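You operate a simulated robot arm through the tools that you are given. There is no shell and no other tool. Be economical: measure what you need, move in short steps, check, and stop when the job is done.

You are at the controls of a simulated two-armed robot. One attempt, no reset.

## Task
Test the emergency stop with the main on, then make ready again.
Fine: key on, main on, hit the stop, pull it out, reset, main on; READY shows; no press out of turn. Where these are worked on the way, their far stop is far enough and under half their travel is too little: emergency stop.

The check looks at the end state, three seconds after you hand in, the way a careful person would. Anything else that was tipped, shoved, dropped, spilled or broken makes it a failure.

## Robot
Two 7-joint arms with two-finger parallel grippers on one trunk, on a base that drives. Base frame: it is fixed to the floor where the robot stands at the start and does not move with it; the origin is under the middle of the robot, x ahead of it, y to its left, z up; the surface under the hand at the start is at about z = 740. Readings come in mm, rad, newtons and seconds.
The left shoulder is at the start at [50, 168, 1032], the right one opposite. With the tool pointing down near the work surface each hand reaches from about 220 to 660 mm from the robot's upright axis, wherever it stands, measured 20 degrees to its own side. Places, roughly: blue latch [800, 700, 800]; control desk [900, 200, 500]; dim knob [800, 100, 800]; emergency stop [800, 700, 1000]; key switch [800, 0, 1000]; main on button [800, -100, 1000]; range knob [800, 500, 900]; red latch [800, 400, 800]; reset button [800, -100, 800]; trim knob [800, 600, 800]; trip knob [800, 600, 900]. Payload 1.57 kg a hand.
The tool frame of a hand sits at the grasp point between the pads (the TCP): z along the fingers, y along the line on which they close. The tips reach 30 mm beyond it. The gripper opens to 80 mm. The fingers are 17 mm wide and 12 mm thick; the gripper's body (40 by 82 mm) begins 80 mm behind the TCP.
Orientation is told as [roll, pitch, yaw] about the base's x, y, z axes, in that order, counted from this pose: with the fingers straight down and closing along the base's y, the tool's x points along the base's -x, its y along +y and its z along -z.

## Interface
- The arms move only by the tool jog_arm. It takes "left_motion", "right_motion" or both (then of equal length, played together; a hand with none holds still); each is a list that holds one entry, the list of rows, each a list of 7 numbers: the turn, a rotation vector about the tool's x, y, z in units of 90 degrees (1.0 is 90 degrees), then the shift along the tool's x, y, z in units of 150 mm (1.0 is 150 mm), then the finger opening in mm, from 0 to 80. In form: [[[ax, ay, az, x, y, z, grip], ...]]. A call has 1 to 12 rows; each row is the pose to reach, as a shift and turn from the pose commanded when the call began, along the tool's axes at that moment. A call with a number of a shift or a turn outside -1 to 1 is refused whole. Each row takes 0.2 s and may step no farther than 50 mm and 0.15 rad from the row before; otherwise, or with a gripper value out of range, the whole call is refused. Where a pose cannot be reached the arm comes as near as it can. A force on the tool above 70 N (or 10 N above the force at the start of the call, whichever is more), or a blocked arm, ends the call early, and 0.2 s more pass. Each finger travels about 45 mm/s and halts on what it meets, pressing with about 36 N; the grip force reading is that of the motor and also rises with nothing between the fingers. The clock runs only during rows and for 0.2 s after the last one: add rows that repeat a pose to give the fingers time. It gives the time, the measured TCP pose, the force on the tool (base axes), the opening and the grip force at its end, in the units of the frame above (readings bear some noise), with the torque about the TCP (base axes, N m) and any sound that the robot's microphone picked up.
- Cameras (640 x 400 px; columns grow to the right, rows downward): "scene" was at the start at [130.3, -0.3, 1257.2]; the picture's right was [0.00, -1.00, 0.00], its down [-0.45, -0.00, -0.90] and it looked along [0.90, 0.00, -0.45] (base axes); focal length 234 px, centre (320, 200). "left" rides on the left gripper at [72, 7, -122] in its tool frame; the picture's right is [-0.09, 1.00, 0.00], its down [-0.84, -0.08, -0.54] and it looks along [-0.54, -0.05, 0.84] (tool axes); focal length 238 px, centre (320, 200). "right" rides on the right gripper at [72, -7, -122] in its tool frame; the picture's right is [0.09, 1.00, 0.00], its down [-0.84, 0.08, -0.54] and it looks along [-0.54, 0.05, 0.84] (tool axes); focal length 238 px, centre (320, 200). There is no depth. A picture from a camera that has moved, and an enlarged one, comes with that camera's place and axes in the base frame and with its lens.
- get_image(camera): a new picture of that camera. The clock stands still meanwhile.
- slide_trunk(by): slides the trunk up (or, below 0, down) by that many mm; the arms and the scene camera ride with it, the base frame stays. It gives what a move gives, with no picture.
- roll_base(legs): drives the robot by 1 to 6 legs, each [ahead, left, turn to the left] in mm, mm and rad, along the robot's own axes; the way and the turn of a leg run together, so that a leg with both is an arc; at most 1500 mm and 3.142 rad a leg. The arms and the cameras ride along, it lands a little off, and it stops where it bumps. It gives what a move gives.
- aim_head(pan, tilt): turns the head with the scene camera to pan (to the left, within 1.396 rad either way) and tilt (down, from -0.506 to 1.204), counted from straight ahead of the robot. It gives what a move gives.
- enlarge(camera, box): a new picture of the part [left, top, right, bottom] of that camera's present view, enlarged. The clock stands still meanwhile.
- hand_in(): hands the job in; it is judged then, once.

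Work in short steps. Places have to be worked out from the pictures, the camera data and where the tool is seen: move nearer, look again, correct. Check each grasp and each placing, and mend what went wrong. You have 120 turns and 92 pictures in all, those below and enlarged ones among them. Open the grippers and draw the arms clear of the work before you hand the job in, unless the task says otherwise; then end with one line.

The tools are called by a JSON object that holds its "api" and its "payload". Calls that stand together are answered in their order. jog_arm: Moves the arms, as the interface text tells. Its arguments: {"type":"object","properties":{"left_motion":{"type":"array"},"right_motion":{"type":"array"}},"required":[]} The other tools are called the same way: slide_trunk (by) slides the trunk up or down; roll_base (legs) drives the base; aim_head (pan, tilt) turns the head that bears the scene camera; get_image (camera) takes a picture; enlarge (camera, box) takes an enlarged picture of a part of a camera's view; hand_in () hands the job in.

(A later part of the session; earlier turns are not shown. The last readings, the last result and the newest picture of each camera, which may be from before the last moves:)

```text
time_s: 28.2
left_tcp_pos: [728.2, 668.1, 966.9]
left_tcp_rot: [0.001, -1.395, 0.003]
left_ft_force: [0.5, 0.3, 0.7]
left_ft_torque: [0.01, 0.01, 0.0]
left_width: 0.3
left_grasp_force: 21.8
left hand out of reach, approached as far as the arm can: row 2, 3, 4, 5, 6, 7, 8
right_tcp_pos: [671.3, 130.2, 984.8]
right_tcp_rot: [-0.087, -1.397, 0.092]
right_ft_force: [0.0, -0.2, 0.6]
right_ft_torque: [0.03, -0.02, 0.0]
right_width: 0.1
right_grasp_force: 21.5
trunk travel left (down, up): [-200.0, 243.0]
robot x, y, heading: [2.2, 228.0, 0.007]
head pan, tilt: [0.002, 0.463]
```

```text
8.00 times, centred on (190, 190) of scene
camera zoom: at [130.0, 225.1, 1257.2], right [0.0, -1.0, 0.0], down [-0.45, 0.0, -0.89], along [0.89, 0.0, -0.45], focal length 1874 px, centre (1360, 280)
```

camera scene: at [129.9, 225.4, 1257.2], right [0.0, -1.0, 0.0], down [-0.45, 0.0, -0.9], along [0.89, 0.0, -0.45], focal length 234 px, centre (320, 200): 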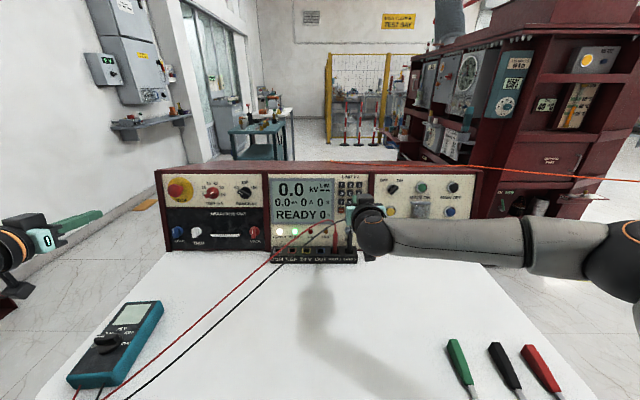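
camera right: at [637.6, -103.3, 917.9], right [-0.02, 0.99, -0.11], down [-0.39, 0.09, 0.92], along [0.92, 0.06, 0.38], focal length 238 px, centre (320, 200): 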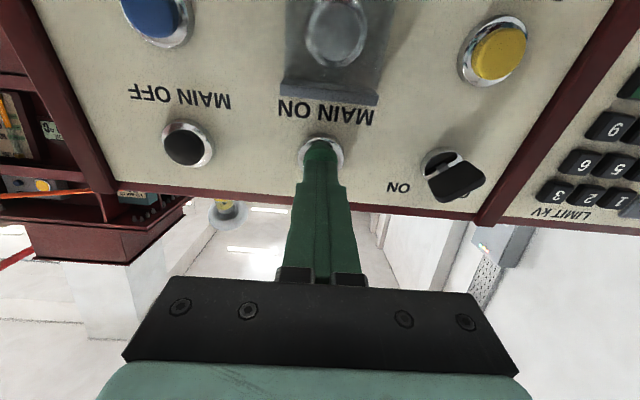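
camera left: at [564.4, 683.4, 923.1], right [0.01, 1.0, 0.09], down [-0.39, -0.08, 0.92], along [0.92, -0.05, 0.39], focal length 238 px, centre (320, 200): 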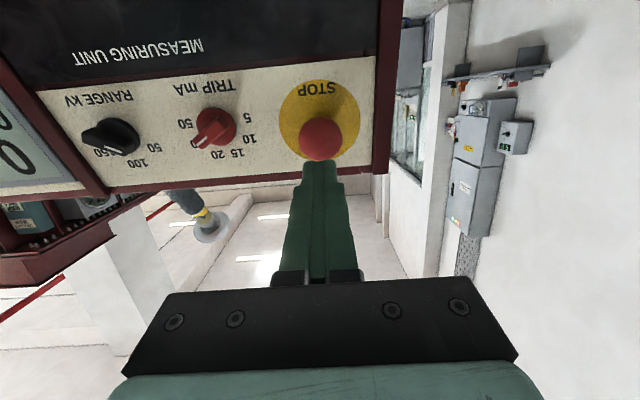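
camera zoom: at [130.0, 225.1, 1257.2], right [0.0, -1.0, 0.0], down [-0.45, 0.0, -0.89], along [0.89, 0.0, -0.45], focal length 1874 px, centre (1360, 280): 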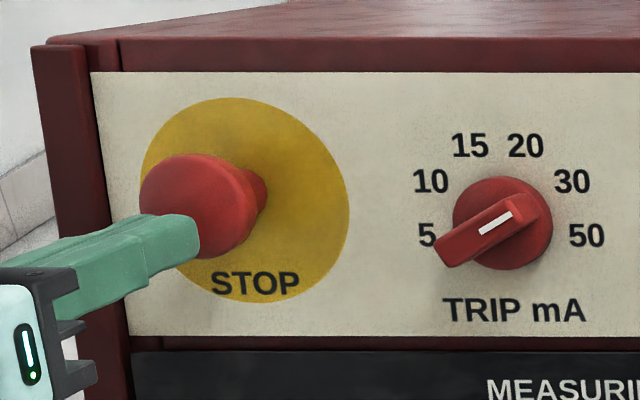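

Still short of reach and slipping sideways. I back off and drive 160 mm further left.

{"api": "jog_arm", "payload": {"left_motion": [[[0, 0, 0, 0, 0, -0.1, 0], [0, 0, 0, 0, 0, -0.3, 0], [0, 0, 0, 0, 0, -0.5, 0], [0, 0, 0, 0, 0, -0.6, 0]]]}}

{"api": "roll_base", "payload": {"legs": [[0, 160, 0]]}}

{"api": "get_image", "payload": {"camera": "left"}}

{"api": "get_image", "payload": {"camera": "scene"}}

```text
time_s: 29.2
left_tcp_pos: [640.2, 667.9, 983.6]
left_tcp_rot: [-0.007, -1.397, 0.011]
left_ft_force: [0.4, -0.4, -0.3]
left_ft_torque: [-0.01, 0.0, 0.0]
left_width: 0.0
left_grasp_force: 21.6
right_tcp_pos: [671.0, 131.6, 984.0]
right_tcp_rot: [-0.086, -1.396, 0.095]
right_ft_force: [-0.2, 0.1, -0.3]
right_ft_torque: [0.0, 0.0, 0.0]
right_width: 0.2
right_grasp_force: 21.4
trunk travel left (down, up): [-200.0, 243.0]
robot x, y, heading: [-3.2, 223.2, 0.001]
head pan, tilt: [0.002, 0.463]
```

```text
time_s: 31.3
left_tcp_pos: [639.0, 831.2, 985.0]
left_tcp_rot: [-0.007, -1.396, 0.011]
left_ft_force: [0.4, -0.8, 0.4]
left_ft_torque: [-0.01, 0.01, 0.0]
left_width: 0.0
left_grasp_force: 21.3
right_tcp_pos: [671.4, 294.6, 982.7]
right_tcp_rot: [-0.089, -1.396, 0.094]
right_ft_force: [0.4, 0.6, 0.4]
right_ft_torque: [0.0, -0.03, 0.01]
right_width: 0.0
right_grasp_force: 21.7
trunk travel left (down, up): [-200.0, 243.0]
robot x, y, heading: [-2.7, 387.3, 0.003]
head pan, tilt: [0.002, 0.463]
```

```text
54 pictures are left
camera left: at [507.0, 834.8, 934.5], right [0.01, 1.0, 0.09], down [-0.39, -0.08, 0.92], along [0.92, -0.05, 0.39], focal length 238 px, centre (320, 200)
```

left: 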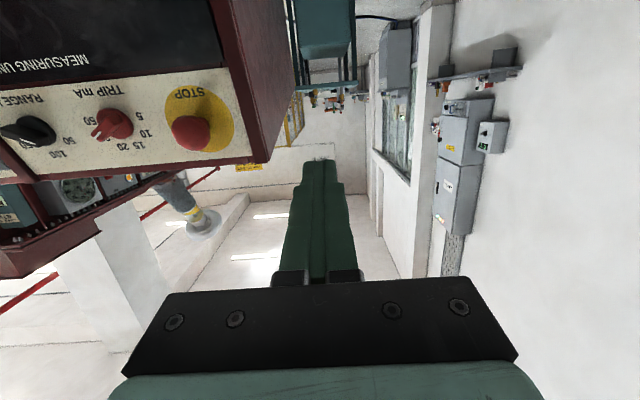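

```text
53 pictures are left
camera scene: at [129.4, 387.8, 1257.2], right [0.0, -1.0, 0.0], down [-0.45, 0.0, -0.9], along [0.89, 0.0, -0.45], focal length 234 px, centre (320, 200)
```

scene: 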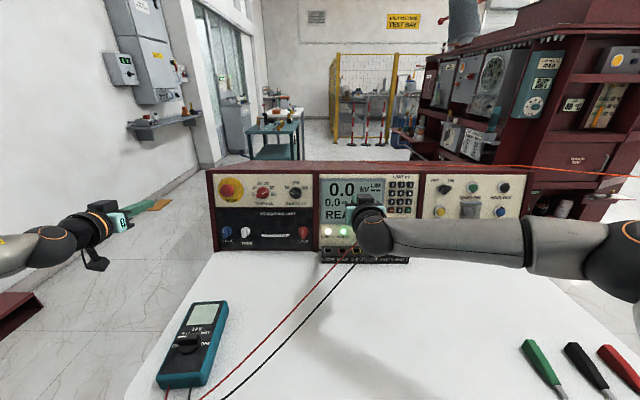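

Base now at y≈387. I bring the left hand back in line with the stop head at y≈679.

{"api": "jog_arm", "payload": {"left_motion": [[[0, 0, 0, 0, -0.25, 0, 0], [0, 0, 0, 0, -0.5, 0.05, 0], [0, 0, 0, 0.02, -0.75, 0.1, 0], [0, 0, 0, 0.03, -1, 0.2, 0], [0, 0, 0, 0.035, -1, 0.38, 0], [0, 0, 0, 0.035, -1, 0.38, 0]]]}}

{"api": "get_image", "payload": {"camera": "left"}}

{"api": "enlarge", "payload": {"camera": "scene", "box": [200, 165, 280, 215]}}

```text
time_s: 32.7
left_tcp_pos: [699.4, 679.3, 966.8]
left_tcp_rot: [-0.007, -1.397, 0.01]
left_ft_force: [-0.6, 0.0, 0.2]
left_ft_torque: [0.03, -0.01, 0.01]
left_width: 0.0
left_grasp_force: 21.1
right_tcp_pos: [671.1, 294.0, 984.0]
right_tcp_rot: [-0.089, -1.396, 0.094]
right_ft_force: [-0.7, -0.1, -0.9]
right_ft_torque: [-0.01, 0.0, 0.0]
right_width: 0.0
right_grasp_force: 21.4
trunk travel left (down, up): [-200.0, 243.0]
robot x, y, heading: [-2.2, 388.6, 0.003]
head pan, tilt: [0.002, 0.463]
```

```text
52 pictures are left
camera left: at [565.5, 683.3, 918.3], right [0.01, 1.0, 0.09], down [-0.39, -0.08, 0.92], along [0.92, -0.05, 0.39], focal length 238 px, centre (320, 200)
```

left: 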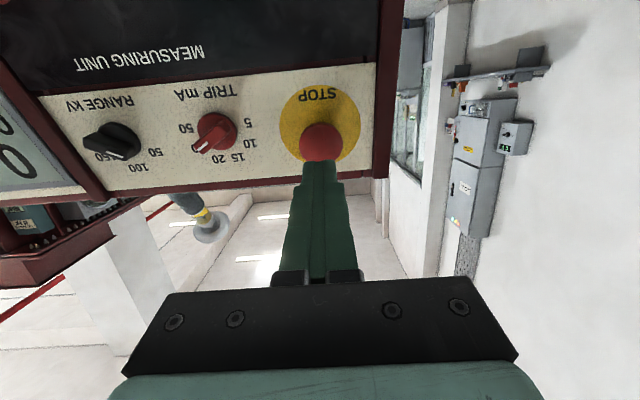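

```text
8.00 times, centred on (240, 190) of scene
camera zoom: at [129.4, 387.7, 1257.2], right [0.0, -1.0, 0.0], down [-0.45, 0.0, -0.89], along [0.89, 0.0, -0.45], focal length 1874 px, centre (960, 280)
```

zoom: 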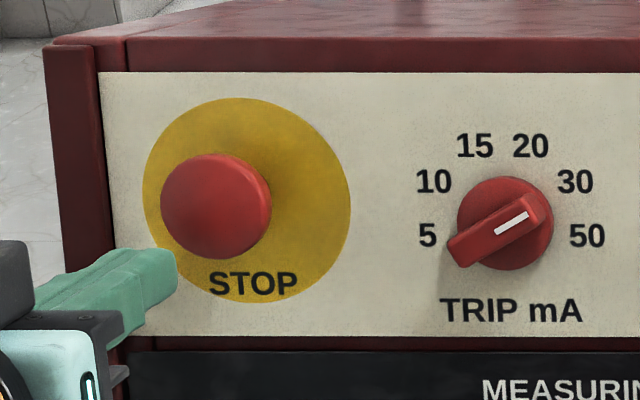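

Well aligned. I advance 36 mm and then press in small rows.

{"api": "jog_arm", "payload": {"left_motion": [[[0, 0, 0, 0, 0, 0.1, 0], [0, 0, 0, 0, 0, 0.2, 0], [0, 0, 0, 0, 0, 0.24, 0], [0, 0, 0, 0, 0, 0.26, 0], [0, 0, 0, 0, 0, 0.28, 0], [0, 0, 0, 0, 0, 0.3, 0], [0, 0, 0, 0, 0, 0.32, 0], [0, 0, 0, 0, 0, 0.335, 0]]]}}

{"api": "enlarge", "payload": {"camera": "scene", "box": [200, 165, 280, 215]}}

```text
time_s: 34.5
left_tcp_pos: [736.2, 683.2, 961.9]
left_tcp_rot: [-0.004, -1.397, 0.009]
left_ft_force: [0.6, 0.6, -0.4]
left_ft_torque: [-0.01, -0.01, -0.02]
left_width: 0.0
left_grasp_force: 20.4
left hand out of reach, approached as far as the arm can: row 6, 7, 8
right_tcp_pos: [670.3, 294.3, 984.9]
right_tcp_rot: [-0.087, -1.395, 0.093]
right_ft_force: [0.1, 0.2, 0.7]
right_ft_torque: [0.01, 0.0, -0.02]
right_width: 0.2
right_grasp_force: 20.6
trunk travel left (down, up): [-200.0, 243.0]
robot x, y, heading: [-3.2, 391.7, 0.005]
head pan, tilt: [0.002, 0.463]
```

```text
8.00 times, centred on (240, 190) of scene
camera zoom: at [129.4, 387.6, 1257.2], right [0.0, -1.0, 0.0], down [-0.45, 0.0, -0.9], along [0.89, 0.0, -0.45], focal length 1874 px, centre (960, 280)
```

zoom: 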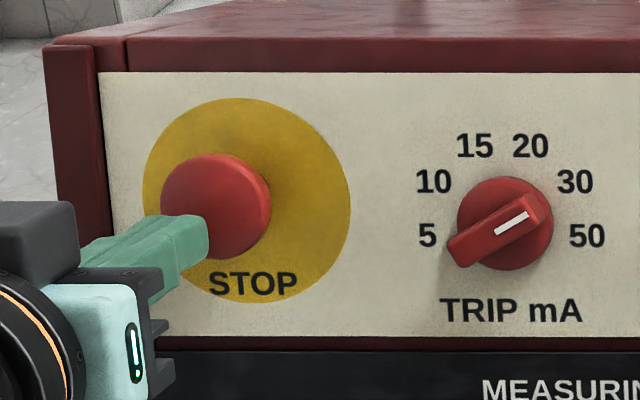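

Still limited; the target should be inward of the shoulder, as it was for the right arm. I back off and drive another 190 mm left (the wall is far away).

{"api": "jog_arm", "payload": {"left_motion": [[[0, 0, 0, 0, 0, -0.1, 0], [0, 0, 0, 0, 0, -0.3, 0], [0, 0, 0, 0, 0, -0.5, 0]]]}}

{"api": "roll_base", "payload": {"legs": [[0, 190, 0]]}}

{"api": "get_image", "payload": {"camera": "scene"}}

```text
time_s: 35.3
left_tcp_pos: [660.9, 684.1, 976.6]
left_tcp_rot: [-0.001, -1.396, 0.003]
left_ft_force: [-0.5, -0.3, -0.3]
left_ft_torque: [0.01, 0.01, 0.01]
left_width: 0.1
left_grasp_force: 21.1
right_tcp_pos: [671.1, 293.4, 984.4]
right_tcp_rot: [-0.089, -1.396, 0.093]
right_ft_force: [1.0, 0.0, 0.0]
right_ft_torque: [0.0, 0.0, 0.0]
right_width: 0.0
right_grasp_force: 21.5
trunk travel left (down, up): [-200.0, 243.0]
robot x, y, heading: [0.0, 388.9, 0.0]
head pan, tilt: [0.002, 0.463]
```

```text
time_s: 37.6
left_tcp_pos: [660.9, 879.1, 976.0]
left_tcp_rot: [-0.005, -1.397, 0.012]
left_ft_force: [0.4, -0.1, 0.0]
left_ft_torque: [-0.03, 0.0, 0.01]
left_width: 0.0
left_grasp_force: 21.2
right_tcp_pos: [670.4, 488.1, 984.5]
right_tcp_rot: [-0.088, -1.397, 0.094]
right_ft_force: [-0.3, -0.5, 0.4]
right_ft_torque: [0.02, 0.0, 0.0]
right_width: 0.0
right_grasp_force: 21.4
trunk travel left (down, up): [-200.0, 243.0]
robot x, y, heading: [1.2, 580.3, 0.008]
head pan, tilt: [0.002, 0.463]
```

```text
49 pictures are left
camera scene: at [128.6, 581.1, 1257.2], right [0.01, -1.0, 0.0], down [-0.45, 0.0, -0.9], along [0.89, 0.01, -0.45], focal length 234 px, centre (320, 200)
```

scene: 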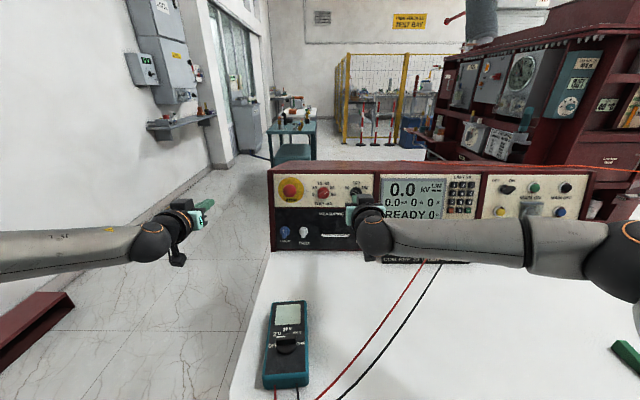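

I bring the left hand back in line with the stop (−200 mm in y), in two calls.

{"api": "jog_arm", "payload": {"left_motion": [[[0, 0, 0, 0, -0.3, 0, 0], [0, 0, 0, 0, -0.6, 0, 0], [0, 0, 0, 0, -0.9, 0, 0], [0, 0, 0, 0, -1, 0, 0]]]}}

{"api": "jog_arm", "payload": {"left_motion": [[[0, 0, 0, 0, -0.15, 0.1, 0], [0, 0, 0, 0, -0.333, 0.2, 0], [0, 0, 0, 0, -0.333, 0.26, 0], [0, 0, 0, 0, -0.333, 0.26, 0]]]}}

{"api": "get_image", "payload": {"camera": "left"}}

```text
time_s: 38.6
left_tcp_pos: [647.6, 746.2, 986.8]
left_tcp_rot: [-0.003, -1.396, 0.008]
left_ft_force: [-0.5, 0.6, 0.1]
left_ft_torque: [-0.02, 0.01, 0.01]
left_width: 0.1
left_grasp_force: 21.0
left hand out of reach, approached as far as the arm can: row 3, 4
right_tcp_pos: [670.8, 487.1, 984.3]
right_tcp_rot: [-0.088, -1.397, 0.094]
right_ft_force: [-1.1, -0.4, 0.3]
right_ft_torque: [-0.02, -0.02, 0.03]
right_width: 0.0
right_grasp_force: 22.0
trunk travel left (down, up): [-200.0, 243.0]
robot x, y, heading: [-3.7, 580.5, 0.008]
head pan, tilt: [0.002, 0.463]
```

```text
time_s: 39.6
left_tcp_pos: [646.7, 740.6, 997.6]
left_tcp_rot: [-0.008, -1.396, 0.012]
left_ft_force: [-0.2, -0.5, 0.2]
left_ft_torque: [0.01, -0.03, 0.0]
left_width: 0.0
left_grasp_force: 21.2
left hand out of reach, approached as far as the arm can: row 1, 2, 3, 4
right_tcp_pos: [669.9, 487.0, 984.6]
right_tcp_rot: [-0.088, -1.397, 0.094]
right_ft_force: [-0.4, -0.6, 0.4]
right_ft_torque: [-0.03, 0.01, -0.02]
right_width: 0.0
right_grasp_force: 21.3
trunk travel left (down, up): [-200.0, 243.0]
robot x, y, heading: [-2.7, 580.5, 0.005]
head pan, tilt: [0.002, 0.463]
```

```text
48 pictures are left
camera left: at [514.5, 744.5, 948.1], right [0.01, 1.0, 0.09], down [-0.39, -0.08, 0.92], along [0.92, -0.04, 0.39], focal length 238 px, centre (320, 200)
```

left: 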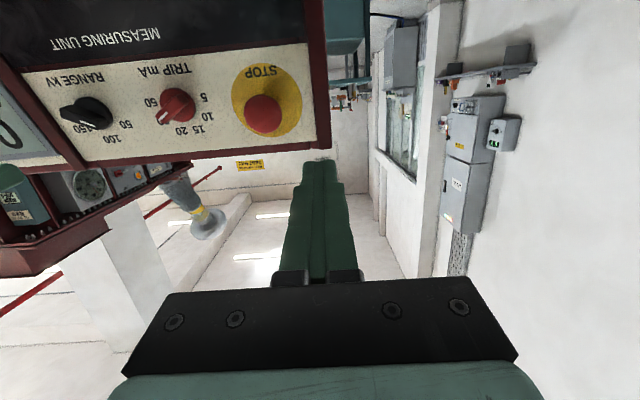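

The left arm's posture is limiting it, while the right arm at relative y≈−93 reached x=788 easily. I use the right hand for the stop by driving 193 mm left so that it lines up with the same posture.

{"api": "roll_base", "payload": {"legs": [[0, 192, 0]]}}

{"api": "get_image", "payload": {"camera": "right"}}

{"api": "get_image", "payload": {"camera": "scene"}}

```text
time_s: 41.9
left_tcp_pos: [646.4, 935.0, 998.4]
left_tcp_rot: [-0.007, -1.396, 0.01]
left_ft_force: [0.0, 0.6, 0.4]
left_ft_torque: [-0.04, 0.03, -0.01]
left_width: 0.0
left_grasp_force: 21.6
right_tcp_pos: [668.1, 682.3, 985.0]
right_tcp_rot: [-0.089, -1.396, 0.094]
right_ft_force: [-0.5, 0.2, -0.5]
right_ft_torque: [-0.05, 0.01, -0.03]
right_width: 0.0
right_grasp_force: 21.2
trunk travel left (down, up): [-200.0, 243.0]
robot x, y, heading: [-3.3, 771.9, 0.003]
head pan, tilt: [0.002, 0.463]
```

```text
47 pictures are left
camera right: at [536.4, 674.2, 936.5], right [-0.02, 0.99, -0.11], down [-0.39, 0.09, 0.92], along [0.92, 0.06, 0.38], focal length 238 px, centre (320, 200)
```

right: 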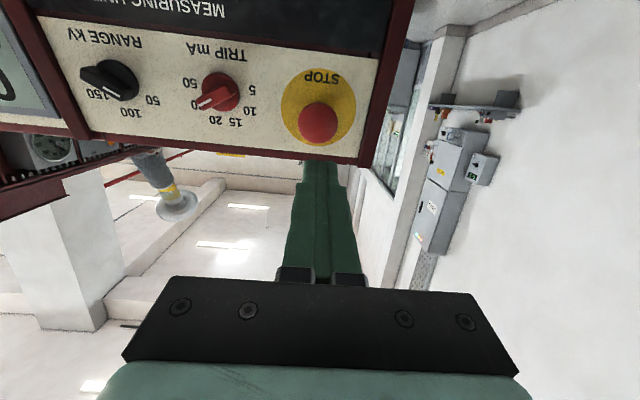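

```text
46 pictures are left
camera scene: at [127.7, 775.7, 1257.2], right [0.01, -1.0, 0.0], down [-0.45, 0.0, -0.9], along [0.89, 0.0, -0.45], focal length 234 px, centre (320, 200)
```

scene: 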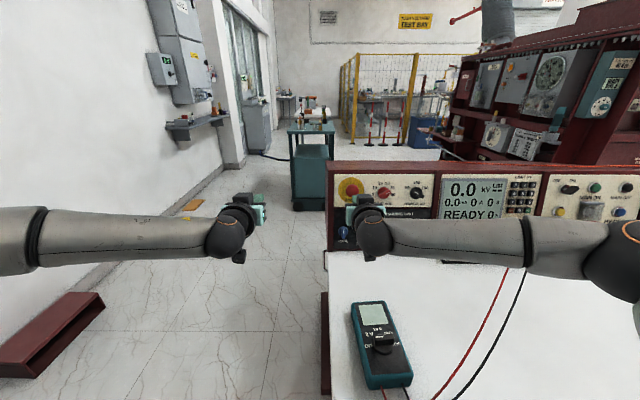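

Right hand is in line in y; the axis is about 8 mm high at the head. I correct down 8 mm and advance 55 mm.

{"api": "jog_arm", "payload": {"right_motion": [[[0, 0, 0, 0.05, -0.01, 0.1, 0], [0, 0, 0, 0.053, -0.01, 0.2, 0], [0, 0, 0, 0.053, -0.01, 0.3, 0], [0, 0, 0, 0.053, -0.01, 0.367, 0], [0, 0, 0, 0.053, -0.01, 0.367, 0]]]}}

{"api": "get_image", "payload": {"camera": "right"}}

{"api": "enlarge", "payload": {"camera": "scene", "box": [310, 165, 390, 215]}}

```text
time_s: 43.1
left_tcp_pos: [647.1, 935.3, 997.8]
left_tcp_rot: [-0.005, -1.397, 0.01]
left_ft_force: [0.2, -0.6, -0.8]
left_ft_torque: [-0.01, 0.03, 0.01]
left_width: 0.0
left_grasp_force: 21.2
right_tcp_pos: [722.6, 680.5, 965.7]
right_tcp_rot: [-0.089, -1.396, 0.096]
right_ft_force: [-0.5, 0.2, 0.1]
right_ft_torque: [0.02, 0.0, -0.01]
right_width: 0.2
right_grasp_force: 21.0
trunk travel left (down, up): [-200.0, 243.0]
robot x, y, heading: [-2.7, 776.7, 0.002]
head pan, tilt: [0.002, 0.463]
```

```text
45 pictures are left
camera right: at [589.3, 673.0, 918.1], right [-0.02, 0.99, -0.11], down [-0.39, 0.09, 0.92], along [0.92, 0.06, 0.38], focal length 238 px, centre (320, 200)
```

right: 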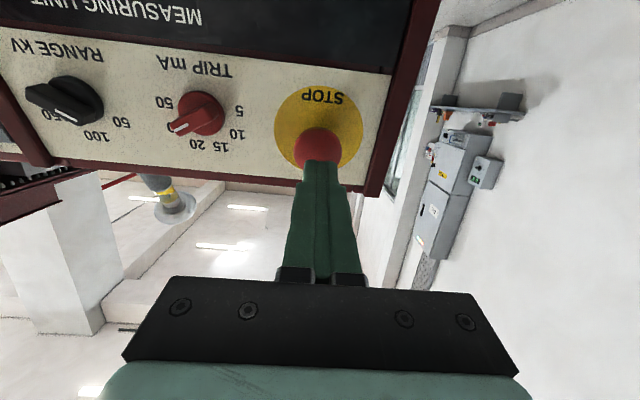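

```text
8.00 times, centred on (350, 190) of scene
camera zoom: at [127.7, 775.6, 1257.2], right [0.01, -1.0, 0.0], down [-0.45, 0.0, -0.9], along [0.89, 0.0, -0.45], focal length 1874 px, centre (80, 280)
```

zoom: 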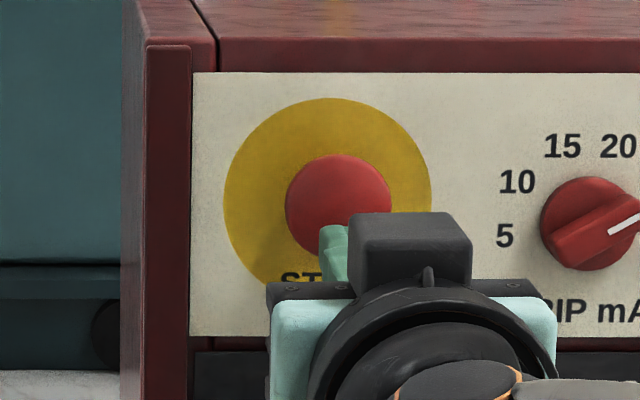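

Centred on the head. I press on in small rows.

{"api": "jog_arm", "payload": {"right_motion": [[[0, 0, 0, 0, 0, 0.05, 0], [0, 0, 0, 0, 0, 0.08, 0], [0, 0, 0, 0, 0, 0.1, 0], [0, 0, 0, 0, 0, 0.12, 0], [0, 0, 0, 0, 0, 0.14, 0], [0, 0, 0, 0, 0, 0.16, 0], [0, 0, 0, 0, 0, 0.18, 0], [0, 0, 0, 0, 0, 0.2, 0], [0, 0, 0, 0, 0, 0.22, 0]]]}}

{"api": "enlarge", "payload": {"camera": "scene", "box": [310, 165, 470, 265]}}

```text
time_s: 45.1
left_tcp_pos: [645.6, 934.0, 998.5]
left_tcp_rot: [-0.007, -1.397, 0.009]
left_ft_force: [0.0, -0.3, -0.9]
left_ft_torque: [-0.03, 0.0, -0.01]
left_width: 0.4
left_grasp_force: 20.9
right_tcp_pos: [753.9, 681.9, 961.1]
right_tcp_rot: [-0.089, -1.396, 0.094]
right_ft_force: [-8.0, 0.1, 0.6]
right_ft_torque: [0.03, 0.1, 0.0]
right_width: 0.1
right_grasp_force: 21.1
trunk travel left (down, up): [-200.0, 243.0]
robot x, y, heading: [1.1, 773.4, 0.007]
head pan, tilt: [0.002, 0.463]
```

```text
4.00 times, centred on (390, 215) of scene
camera zoom: at [126.6, 775.5, 1257.4], right [0.01, -1.0, 0.0], down [-0.45, 0.0, -0.9], along [0.9, 0.0, -0.45], focal length 937 px, centre (40, 140)
```

zoom: 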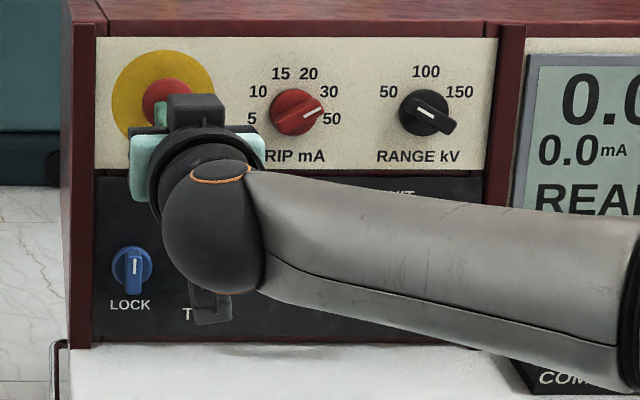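

Contact at about 8 N. I keep pressing in small steps until it latches.

{"api": "jog_arm", "payload": {"right_motion": [[[0, 0, 0, 0, 0, 0.015, 0], [0, 0, 0, 0, 0, 0.03, 0], [0, 0, 0, 0, 0, 0.045, 0], [0, 0, 0, 0, 0, 0.06, 0], [0, 0, 0, 0, 0, 0.075, 0]]]}}

{"api": "enlarge", "payload": {"camera": "scene", "box": [400, 165, 560, 265]}}

```text
time_s: 46.3
left_tcp_pos: [643.2, 934.3, 998.9]
left_tcp_rot: [-0.004, -1.4, 0.008]
left_ft_force: [0.6, -0.5, -1.2]
left_ft_torque: [-0.01, -0.02, -0.02]
left_width: 0.3
left_grasp_force: 21.5
right_tcp_pos: [762.9, 681.1, 959.3]
right_tcp_rot: [-0.082, -1.395, 0.091]
right_ft_force: [-31.6, -2.6, -1.2]
right_ft_torque: [0.02, 0.48, -0.16]
right_width: 0.2
right_grasp_force: 21.1
trunk travel left (down, up): [-200.0, 243.0]
robot x, y, heading: [-4.9, 776.4, 0.002]
head pan, tilt: [0.002, 0.463]
```

```text
4.00 times, centred on (480, 215) of scene
camera zoom: at [124.3, 775.2, 1257.6], right [0.01, -1.0, 0.0], down [-0.44, 0.0, -0.9], along [0.9, 0.0, -0.44], focal length 937 px, centre (-320, 140)
```

zoom: 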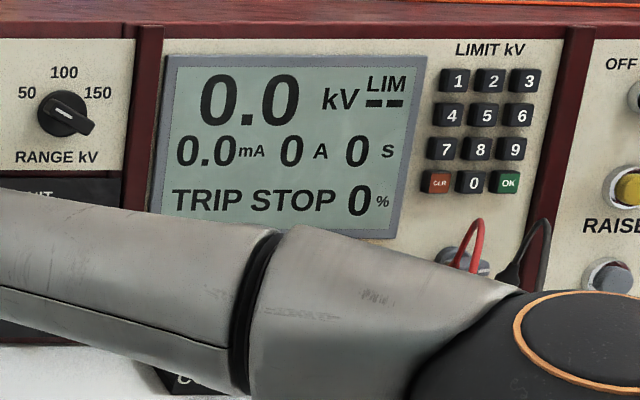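

"TRIP STOP" shows. To be sure it's at its far stop, I push further until it blocks.

{"api": "jog_arm", "payload": {"right_motion": [[[0, 0, 0, 0, 0, 0.015, 0], [0, 0, 0, 0, 0, 0.03, 0], [0, 0, 0, 0, 0, 0.045, 0], [0, 0, 0, 0, 0, 0.06, 0]]]}}

```text
time_s: 47.1
left_tcp_pos: [641.0, 932.8, 1001.3]
left_tcp_rot: [-0.003, -1.404, 0.005]
left_ft_force: [-1.3, -0.2, -0.6]
left_ft_torque: [-0.01, 0.02, -0.04]
left_width: 0.0
left_grasp_force: 21.4
right_tcp_pos: [762.7, 680.7, 958.9]
right_tcp_rot: [-0.084, -1.395, 0.091]
right_ft_force: [-45.7, -7.9, 7.7]
right_ft_torque: [-0.17, 0.39, -0.25]
right_width: 0.0
right_grasp_force: 21.3
trunk travel left (down, up): [-200.0, 243.0]
robot x, y, heading: [-1.7, 774.5, -0.001]
head pan, tilt: [0.002, 0.463]
stopped in row 3 (right hand): the force on the tool passed its limit at 72 N (the readings are from after the stop); the commanded pose is now the measured one
```

It is at its far stop (72 N, no motion). I back off 50 mm and open the fingers to 60 mm.

{"api": "jog_arm", "payload": {"right_motion": [[[0, 0, 0, 0, 0, -0.1, 0], [0, 0, 0, 0, 0, -0.25, 0], [0, 0, 0, 0, 0, -0.35, 20], [0, 0, 0, 0, 0, -0.35, 40], [0, 0, 0, 0, 0, -0.35, 60], [0, 0, 0, 0, 0, -0.35, 60], [0, 0, 0, 0, 0, -0.35, 60]]]}}

{"api": "get_image", "payload": {"camera": "right"}}

{"api": "enlarge", "payload": {"camera": "scene", "box": [310, 165, 390, 215]}}

```text
time_s: 48.7
left_tcp_pos: [645.1, 934.4, 996.8]
left_tcp_rot: [-0.007, -1.397, 0.009]
left_ft_force: [-0.4, 0.1, 0.6]
left_ft_torque: [0.04, -0.02, -0.02]
left_width: 0.0
left_grasp_force: 20.9
right_tcp_pos: [718.4, 681.4, 964.8]
right_tcp_rot: [-0.086, -1.387, 0.094]
right_ft_force: [0.8, -0.1, 0.4]
right_ft_torque: [-0.01, -0.01, -0.03]
right_width: 60.1
right_grasp_force: 0.0
trunk travel left (down, up): [-200.0, 243.0]
robot x, y, heading: [-1.5, 775.7, 0.003]
head pan, tilt: [0.002, 0.463]
```

```text
41 pictures are left
camera right: at [584.5, 673.8, 917.0], right [-0.02, 0.99, -0.11], down [-0.38, 0.09, 0.92], along [0.92, 0.06, 0.38], focal length 238 px, centre (320, 200)
```

right: 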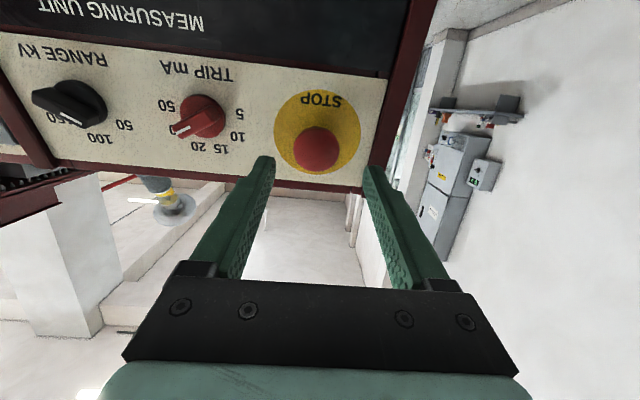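

```text
8.00 times, centred on (350, 190) of scene
camera zoom: at [127.1, 775.4, 1257.2], right [0.0, -1.0, 0.0], down [-0.45, 0.0, -0.9], along [0.89, 0.0, -0.45], focal length 1874 px, centre (80, 280)
```

zoom: 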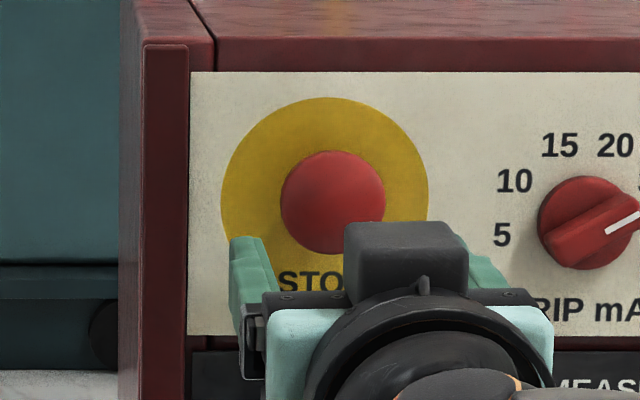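

The head is centred between the open fingers. I advance about 62 mm so the tips pass around the head.

{"api": "jog_arm", "payload": {"right_motion": [[[0, 0, 0, -0.01, 0, 0.12, 60], [0, 0, 0, -0.01, 0, 0.22, 60], [0, 0, 0, -0.01, 0, 0.3, 60], [0, 0, 0, -0.01, 0, 0.36, 60], [0, 0, 0, -0.01, 0, 0.39, 60], [0, 0, 0, -0.01, 0, 0.41, 60], [0, 0, 0, -0.01, 0, 0.41, 60]]]}}

{"api": "get_image", "payload": {"camera": "right"}}

{"api": "enlarge", "payload": {"camera": "scene", "box": [310, 165, 390, 215]}}

```text
time_s: 50.3
left_tcp_pos: [645.7, 934.3, 997.8]
left_tcp_rot: [-0.007, -1.396, 0.011]
left_ft_force: [0.1, -0.2, 0.3]
left_ft_torque: [0.03, -0.02, -0.02]
left_width: 0.0
left_grasp_force: 20.7
right_tcp_pos: [779.0, 681.8, 954.6]
right_tcp_rot: [-0.087, -1.387, 0.095]
right_ft_force: [-0.5, 0.3, 0.2]
right_ft_torque: [-0.03, -0.03, 0.04]
right_width: 60.2
right_grasp_force: 0.1
trunk travel left (down, up): [-200.0, 243.0]
robot x, y, heading: [-2.6, 778.0, 0.003]
head pan, tilt: [0.002, 0.463]
```

```text
39 pictures are left
camera right: at [645.0, 673.7, 908.1], right [-0.03, 0.99, -0.11], down [-0.38, 0.09, 0.92], along [0.92, 0.06, 0.38], focal length 238 px, centre (320, 200)
```

right: 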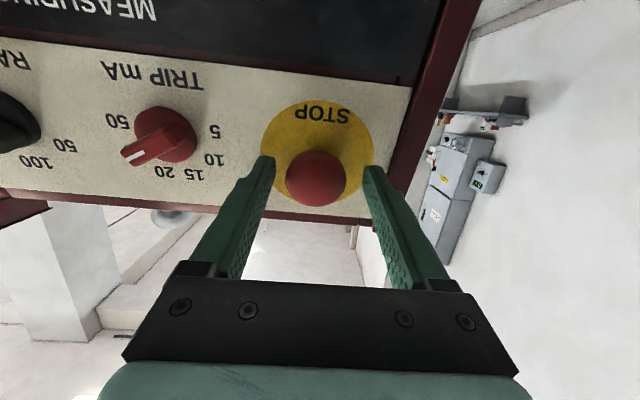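

```text
8.00 times, centred on (350, 190) of scene
camera zoom: at [127.1, 775.4, 1257.2], right [0.0, -1.0, 0.0], down [-0.45, 0.0, -0.9], along [0.89, 0.0, -0.45], focal length 1874 px, centre (80, 280)
```

zoom: 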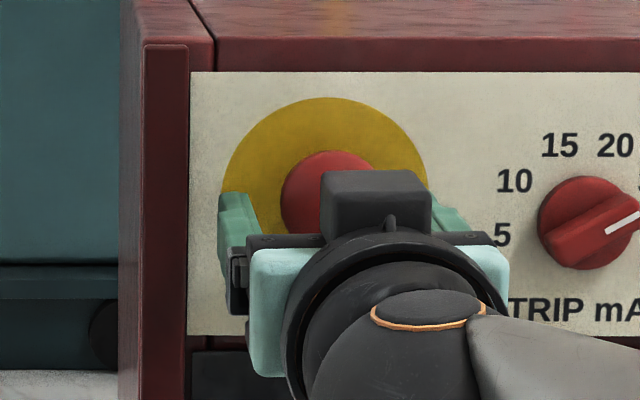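

The tips are about level with the head's front half; the panel is still about 35 mm beyond. I advance 12 mm more and close on the head.

{"api": "jog_arm", "payload": {"right_motion": [[[0, 0, 0, 0, 0, 0.03, 60], [0, 0, 0, 0, 0, 0.06, 60], [0, 0, 0, 0, 0, 0.08, 60], [0, 0, 0, 0, 0, 0.08, 50], [0, 0, 0, 0, 0, 0.08, 40], [0, 0, 0, 0, 0, 0.08, 30], [0, 0, 0, 0, 0, 0.08, 30], [0, 0, 0, 0, 0, 0.08, 30]]]}}

{"api": "get_image", "payload": {"camera": "right"}}

```text
time_s: 52.1
left_tcp_pos: [645.6, 932.7, 997.6]
left_tcp_rot: [-0.001, -1.397, 0.005]
left_ft_force: [0.3, -0.5, 0.7]
left_ft_torque: [-0.01, -0.01, -0.01]
left_width: 0.0
left_grasp_force: 21.4
right_tcp_pos: [790.8, 678.8, 951.6]
right_tcp_rot: [-0.087, -1.389, 0.09]
right_ft_force: [-0.2, -6.8, -1.0]
right_ft_torque: [-0.01, 0.0, -0.09]
right_width: 41.2
right_grasp_force: 39.9
trunk travel left (down, up): [-200.0, 243.0]
robot x, y, heading: [-2.6, 774.7, 0.003]
head pan, tilt: [0.002, 0.463]
```

```text
37 pictures are left
camera right: at [657.3, 672.0, 905.5], right [-0.02, 0.99, -0.11], down [-0.38, 0.09, 0.92], along [0.92, 0.06, 0.38], focal length 238 px, centre (320, 200)
```

right: 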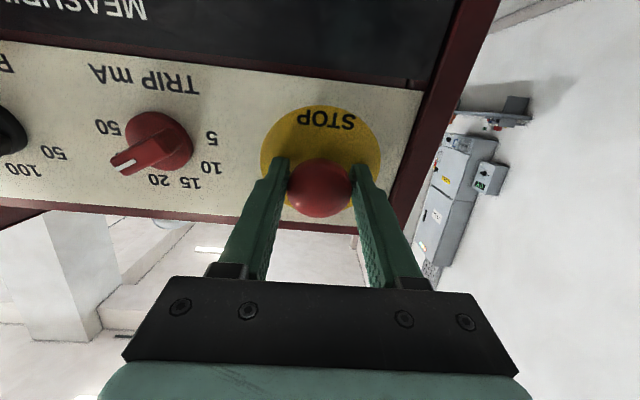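

The head is gripped at 41 mm. I pull straight back in small rows, about 14 mm.

{"api": "jog_arm", "payload": {"right_motion": [[[0, 0, 0, 0, 0, -0.015, 30], [0, 0, 0, 0, 0, -0.03, 30], [0, 0, 0, 0, 0, -0.045, 30], [0, 0, 0, 0, 0, -0.06, 30], [0, 0, 0, 0, 0, -0.075, 30], [0, 0, 0, 0, 0, -0.09, 30]]]}}

{"api": "get_image", "payload": {"camera": "right"}}

{"api": "enlarge", "payload": {"camera": "scene", "box": [400, 165, 560, 265]}}

```text
time_s: 53.5
left_tcp_pos: [648.1, 933.9, 995.7]
left_tcp_rot: [-0.004, -1.392, 0.007]
left_ft_force: [0.3, 0.4, 0.0]
left_ft_torque: [0.0, 0.03, -0.03]
left_width: 0.1
left_grasp_force: 20.9
right_tcp_pos: [781.0, 678.6, 953.2]
right_tcp_rot: [-0.088, -1.389, 0.088]
right_ft_force: [37.2, -4.7, 7.8]
right_ft_torque: [0.0, 0.04, 0.03]
right_width: 40.9
right_grasp_force: 45.2
trunk travel left (down, up): [-200.0, 243.0]
robot x, y, heading: [-3.4, 776.6, 0.006]
head pan, tilt: [0.002, 0.463]
```

```text
36 pictures are left
camera right: at [647.0, 672.1, 907.2], right [-0.02, 0.99, -0.11], down [-0.38, 0.09, 0.92], along [0.92, 0.06, 0.38], focal length 238 px, centre (320, 200)
```

right: 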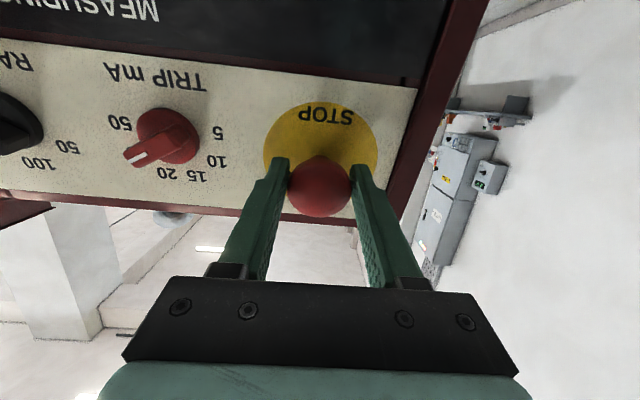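

```text
4.00 times, centred on (480, 215) of scene
camera zoom: at [130.5, 775.1, 1256.9], right [0.0, -1.0, 0.0], down [-0.45, 0.0, -0.89], along [0.89, 0.0, -0.45], focal length 937 px, centre (-320, 140)
```

zoom: 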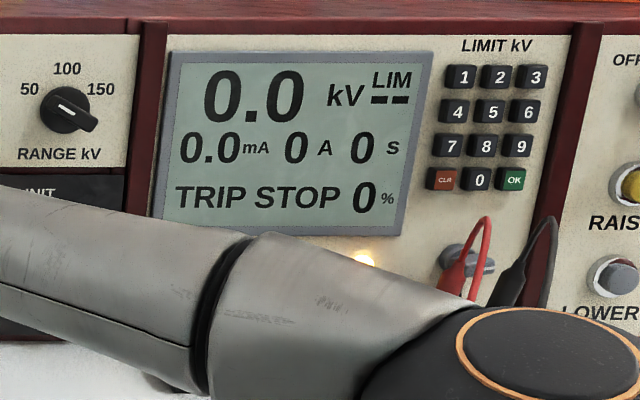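

The head came out 10 mm — its full travel — and is holding against the outer stop at 37 N. I open the fingers and back away.

{"api": "jog_arm", "payload": {"right_motion": [[[0, 0, 0, 0, 0, 0, 50], [0, 0, 0, 0, 0, 0, 62], [0, 0, 0, 0, 0, 0, 62], [0, 0, 0, 0, 0, -0.2, 62], [0, 0, 0, 0, 0, -0.45, 62], [0, 0, 0, 0, 0, -0.7, 30], [0, 0, 0, 0, 0, -0.7, 10], [0, 0, 0, 0, 0, -0.7, 0], [0, 0, 0, 0, 0, -0.7, 0]]]}}

{"api": "get_image", "payload": {"camera": "right"}}

{"api": "enlarge", "payload": {"camera": "scene", "box": [310, 165, 390, 215]}}

```text
time_s: 55.5
left_tcp_pos: [645.6, 933.5, 996.5]
left_tcp_rot: [-0.008, -1.398, 0.008]
left_ft_force: [-0.2, -0.8, 0.6]
left_ft_torque: [0.02, 0.02, 0.02]
left_width: 0.1
left_grasp_force: 21.4
right_tcp_pos: [674.6, 681.1, 973.9]
right_tcp_rot: [-0.088, -1.387, 0.093]
right_ft_force: [-1.1, -1.4, -0.1]
right_ft_torque: [0.01, -0.02, -0.01]
right_width: 0.1
right_grasp_force: 12.7
trunk travel left (down, up): [-200.0, 243.0]
robot x, y, heading: [-1.5, 775.2, 0.008]
head pan, tilt: [0.002, 0.463]
```

```text
34 pictures are left
camera right: at [540.0, 674.0, 926.9], right [-0.02, 0.99, -0.11], down [-0.38, 0.09, 0.92], along [0.92, 0.06, 0.38], focal length 238 px, centre (320, 200)
```

right: 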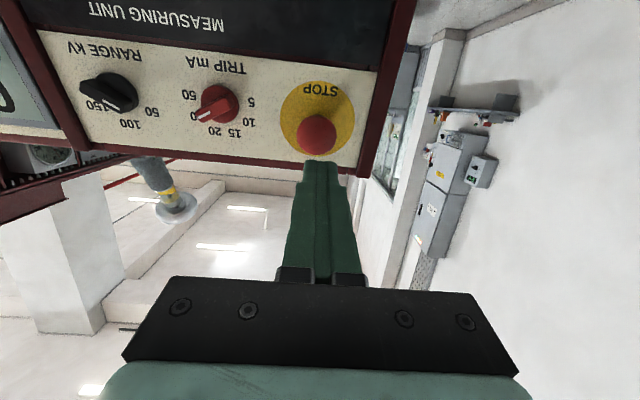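

```text
8.00 times, centred on (350, 190) of scene
camera zoom: at [127.1, 775.4, 1257.2], right [0.0, -1.0, 0.0], down [-0.45, 0.0, -0.9], along [0.9, 0.0, -0.45], focal length 1874 px, centre (80, 280)
```

zoom: 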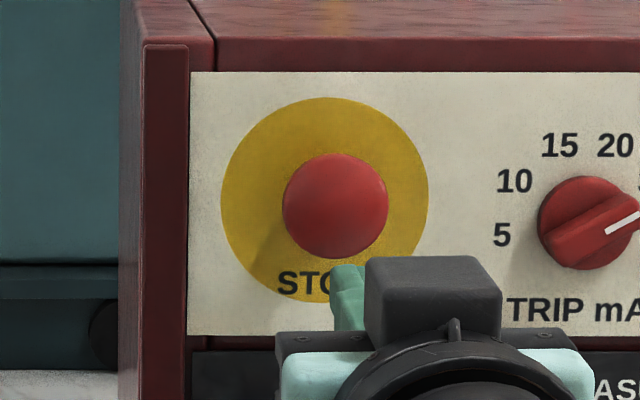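

The head-to-disc offset matches the original out position. I drive back right 775 mm to the starting station.

{"api": "roll_base", "payload": {"legs": [[0, -775, 0]]}}

{"api": "get_image", "payload": {"camera": "scene"}}

{"api": "get_image", "payload": {"camera": "right"}}

```text
time_s: 62.7
left_tcp_pos: [646.8, 151.0, 997.5]
left_tcp_rot: [-0.008, -1.397, 0.001]
left_ft_force: [0.6, 1.4, 0.6]
left_ft_torque: [0.0, 0.0, 0.0]
left_width: 0.0
left_grasp_force: 21.0
right_tcp_pos: [670.6, -100.8, 973.1]
right_tcp_rot: [-0.088, -1.386, 0.085]
right_ft_force: [0.1, -0.3, 0.0]
right_ft_torque: [-0.02, 0.03, -0.01]
right_width: 0.1
right_grasp_force: 21.5
trunk travel left (down, up): [-200.0, 243.0]
robot x, y, heading: [-8.9, -2.7, -0.007]
head pan, tilt: [0.002, 0.463]
```

```text
32 pictures are left
camera scene: at [125.7, -2.5, 1257.2], right [-0.01, -1.0, 0.0], down [-0.45, 0.0, -0.9], along [0.89, 0.0, -0.45], focal length 234 px, centre (320, 200)
```

scene: 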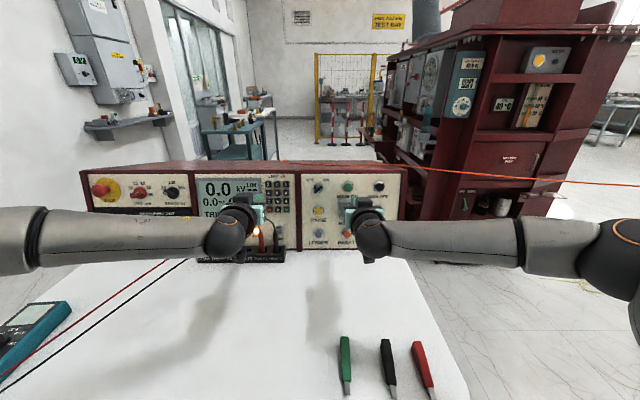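

```text
31 pictures are left
camera right: at [537.7, -107.7, 926.8], right [-0.02, 0.99, -0.11], down [-0.38, 0.09, 0.92], along [0.92, 0.05, 0.38], focal length 238 px, centre (320, 200)
```

right: 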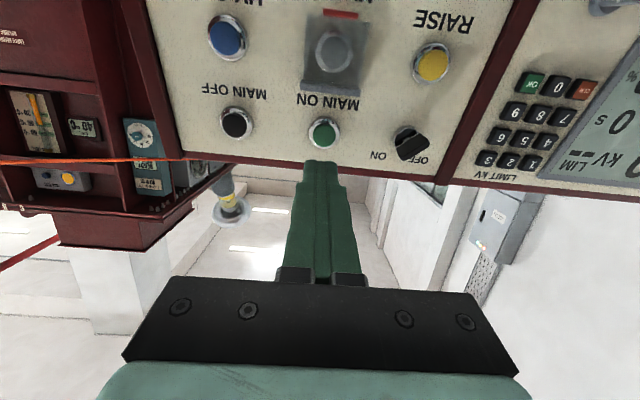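

Now I lower the right hand to RESET's height, standing off, and draw the left hand back out of the way.

{"api": "jog_arm", "payload": {"right_motion": [[[0, 0, 0, 0.2, 0.01, 0, 0], [0, 0, 0, 0.4, 0.02, 0, 0], [0, 0, 0, 0.6, 0.03, 0.05, 0], [0, 0, 0, 0.8, 0.047, 0.15, 0], [0, 0, 0, 0.972, 0.047, 0.25, 0], [0, 0, 0, 0.972, 0.047, 0.25, 0]]], "left_motion": [[[0, 0, 0, -0.05, 0.1, -0.2, 0], [0, 0, 0, -0.1, 0.2, -0.4, 0], [0, 0, 0, -0.15, 0.35, -0.6, 0], [0, 0, 0, -0.2, 0.5, -0.8, 0], [0, 0, 0, -0.2, 0.6, -0.8, 0], [0, 0, 0, -0.2, 0.6, -0.8, 0]]]}}

{"api": "get_image", "payload": {"camera": "right"}}

{"api": "get_image", "payload": {"camera": "scene"}}

```text
time_s: 64.1
left_tcp_pos: [534.2, 242.5, 1048.0]
left_tcp_rot: [-0.005, -1.396, -0.001]
left_ft_force: [0.1, -0.7, 0.9]
left_ft_torque: [-0.03, 0.0, 0.03]
left_width: 0.0
left_grasp_force: 20.6
right_tcp_pos: [684.8, -78.0, 834.5]
right_tcp_rot: [-0.096, -1.375, 0.078]
right_ft_force: [0.5, -0.2, -0.7]
right_ft_torque: [-0.01, -0.05, 0.02]
right_width: 0.3
right_grasp_force: 20.9
right hand out of reach, approached as far as the arm can: row 4, 5, 6
trunk travel left (down, up): [-200.0, 243.0]
robot x, y, heading: [-3.3, 0.4, -0.007]
head pan, tilt: [0.002, 0.463]
```

```text
30 pictures are left
camera right: at [550.6, -82.9, 788.9], right [0.0, 0.99, -0.11], down [-0.37, 0.1, 0.92], along [0.93, 0.04, 0.37], focal length 238 px, centre (320, 200)
```

right: 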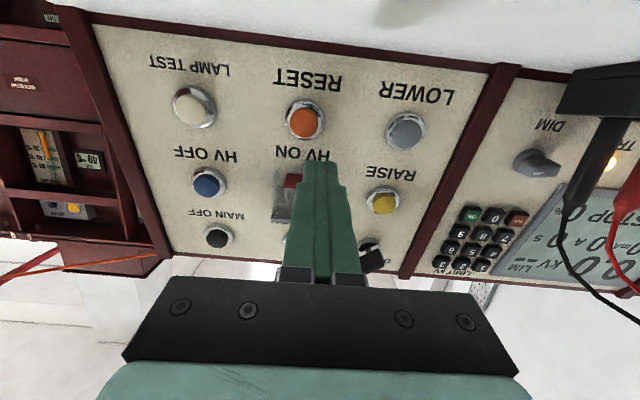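

```text
29 pictures are left
camera scene: at [125.8, -2.5, 1257.2], right [-0.01, -1.0, 0.0], down [-0.45, 0.0, -0.89], along [0.89, 0.0, -0.45], focal length 234 px, centre (320, 200)
```

scene: 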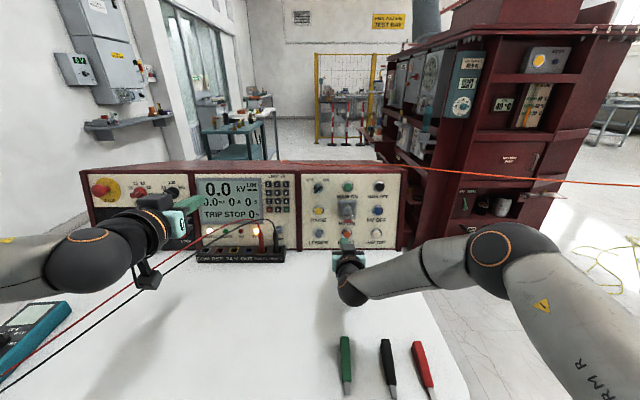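

RESET is a bit low for this arm height. I raise the hand back up and lower the trunk 100 mm so that the shoulder comes down instead.

{"api": "jog_arm", "payload": {"right_motion": [[[0, 0, 0, -0.2, -0.03, 0, 0], [0, 0, 0, -0.4, -0.06, 0, 0], [0, 0, 0, -0.6, -0.1, 0, 0], [0, 0, 0, -0.8, -0.1, 0, 0], [0, 0, 0, -0.8, -0.1, 0, 0]]]}}

{"api": "slide_trunk", "payload": {"by": -100}}

{"api": "get_image", "payload": {"camera": "scene"}}

```text
time_s: 65.3
left_tcp_pos: [533.2, 243.3, 1048.3]
left_tcp_rot: [-0.005, -1.395, 0.001]
left_ft_force: [0.4, -0.5, -0.7]
left_ft_torque: [0.02, 0.0, 0.03]
left_width: 0.0
left_grasp_force: 21.3
right_tcp_pos: [706.2, -92.7, 953.1]
right_tcp_rot: [-0.088, -1.388, 0.088]
right_ft_force: [-0.9, -0.3, -0.3]
right_ft_torque: [0.01, 0.01, -0.03]
right_width: 0.0
right_grasp_force: 21.3
trunk travel left (down, up): [-200.0, 243.0]
robot x, y, heading: [-3.8, 0.7, -0.003]
head pan, tilt: [0.002, 0.463]
```

```text
time_s: 66.6
left_tcp_pos: [534.0, 242.9, 947.7]
left_tcp_rot: [-0.005, -1.395, -0.002]
left_ft_force: [0.1, 0.0, 0.2]
left_ft_torque: [0.03, 0.03, 0.01]
left_width: 0.0
left_grasp_force: 21.5
right_tcp_pos: [706.7, -92.6, 852.2]
right_tcp_rot: [-0.087, -1.387, 0.084]
right_ft_force: [0.8, -0.1, 0.4]
right_ft_torque: [-0.03, -0.01, 0.03]
right_width: 0.3
right_grasp_force: 21.4
trunk travel left (down, up): [-100.0, 343.0]
robot x, y, heading: [-4.1, -2.2, -0.007]
head pan, tilt: [0.002, 0.463]
```

```text
28 pictures are left
camera scene: at [125.6, -2.5, 1157.3], right [-0.01, -1.0, 0.0], down [-0.45, 0.0, -0.9], along [0.9, 0.0, -0.45], focal length 234 px, centre (320, 200)
```

scene: 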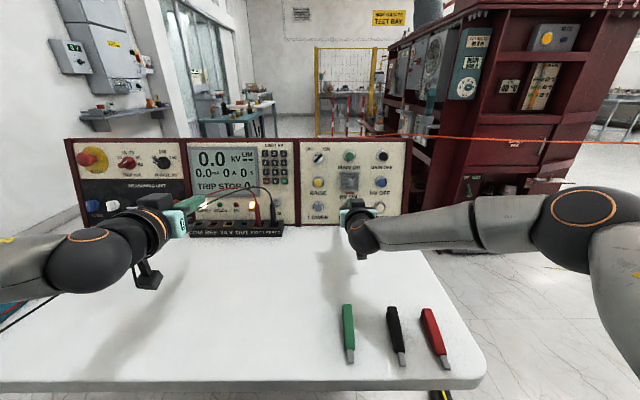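

Plenty of clearance over the bench. I lower the hand another 33 mm to line up with RESET and look.

{"api": "jog_arm", "payload": {"right_motion": [[[0, 0, 0, 0.12, 0, 0.02, 0], [0, 0, 0, 0.223, -0.005, 0.04, 0], [0, 0, 0, 0.223, -0.005, 0.04, 0]]]}}

{"api": "get_image", "payload": {"camera": "right"}}

{"api": "enlarge", "payload": {"camera": "scene", "box": [310, 165, 390, 215]}}

```text
time_s: 67.4
left_tcp_pos: [534.3, 243.3, 947.4]
left_tcp_rot: [-0.006, -1.396, -0.001]
left_ft_force: [0.0, 0.0, 0.3]
left_ft_torque: [-0.03, 0.03, -0.02]
left_width: 0.0
left_grasp_force: 21.0
right_tcp_pos: [705.7, -95.9, 819.3]
right_tcp_rot: [-0.087, -1.39, 0.083]
right_ft_force: [-0.1, -0.1, 0.5]
right_ft_torque: [0.01, 0.02, 0.02]
right_width: 0.3
right_grasp_force: 21.8
trunk travel left (down, up): [-100.0, 343.0]
robot x, y, heading: [-4.3, -4.6, -0.004]
head pan, tilt: [0.002, 0.463]
```

```text
27 pictures are left
camera right: at [573.4, -102.1, 772.1], right [-0.01, 0.99, -0.11], down [-0.38, 0.09, 0.92], along [0.92, 0.05, 0.38], focal length 238 px, centre (320, 200)
```

right: 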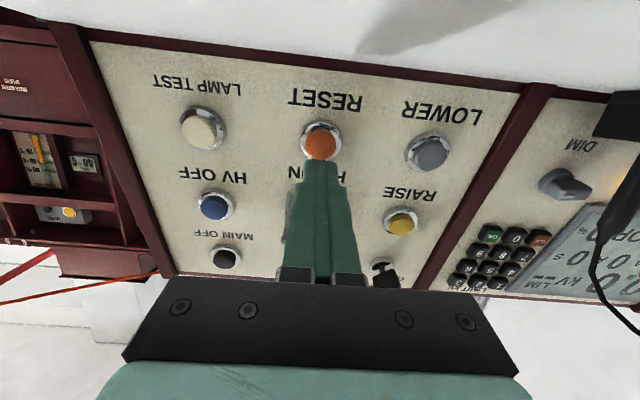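

```text
8.00 times, centred on (350, 190) of scene
camera zoom: at [125.7, -2.5, 1157.2], right [-0.01, -1.0, 0.0], down [-0.45, 0.0, -0.89], along [0.89, 0.0, -0.45], focal length 1874 px, centre (80, 280)
```

zoom: 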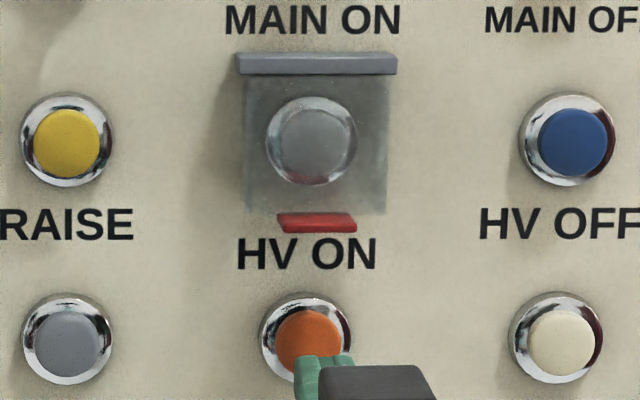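

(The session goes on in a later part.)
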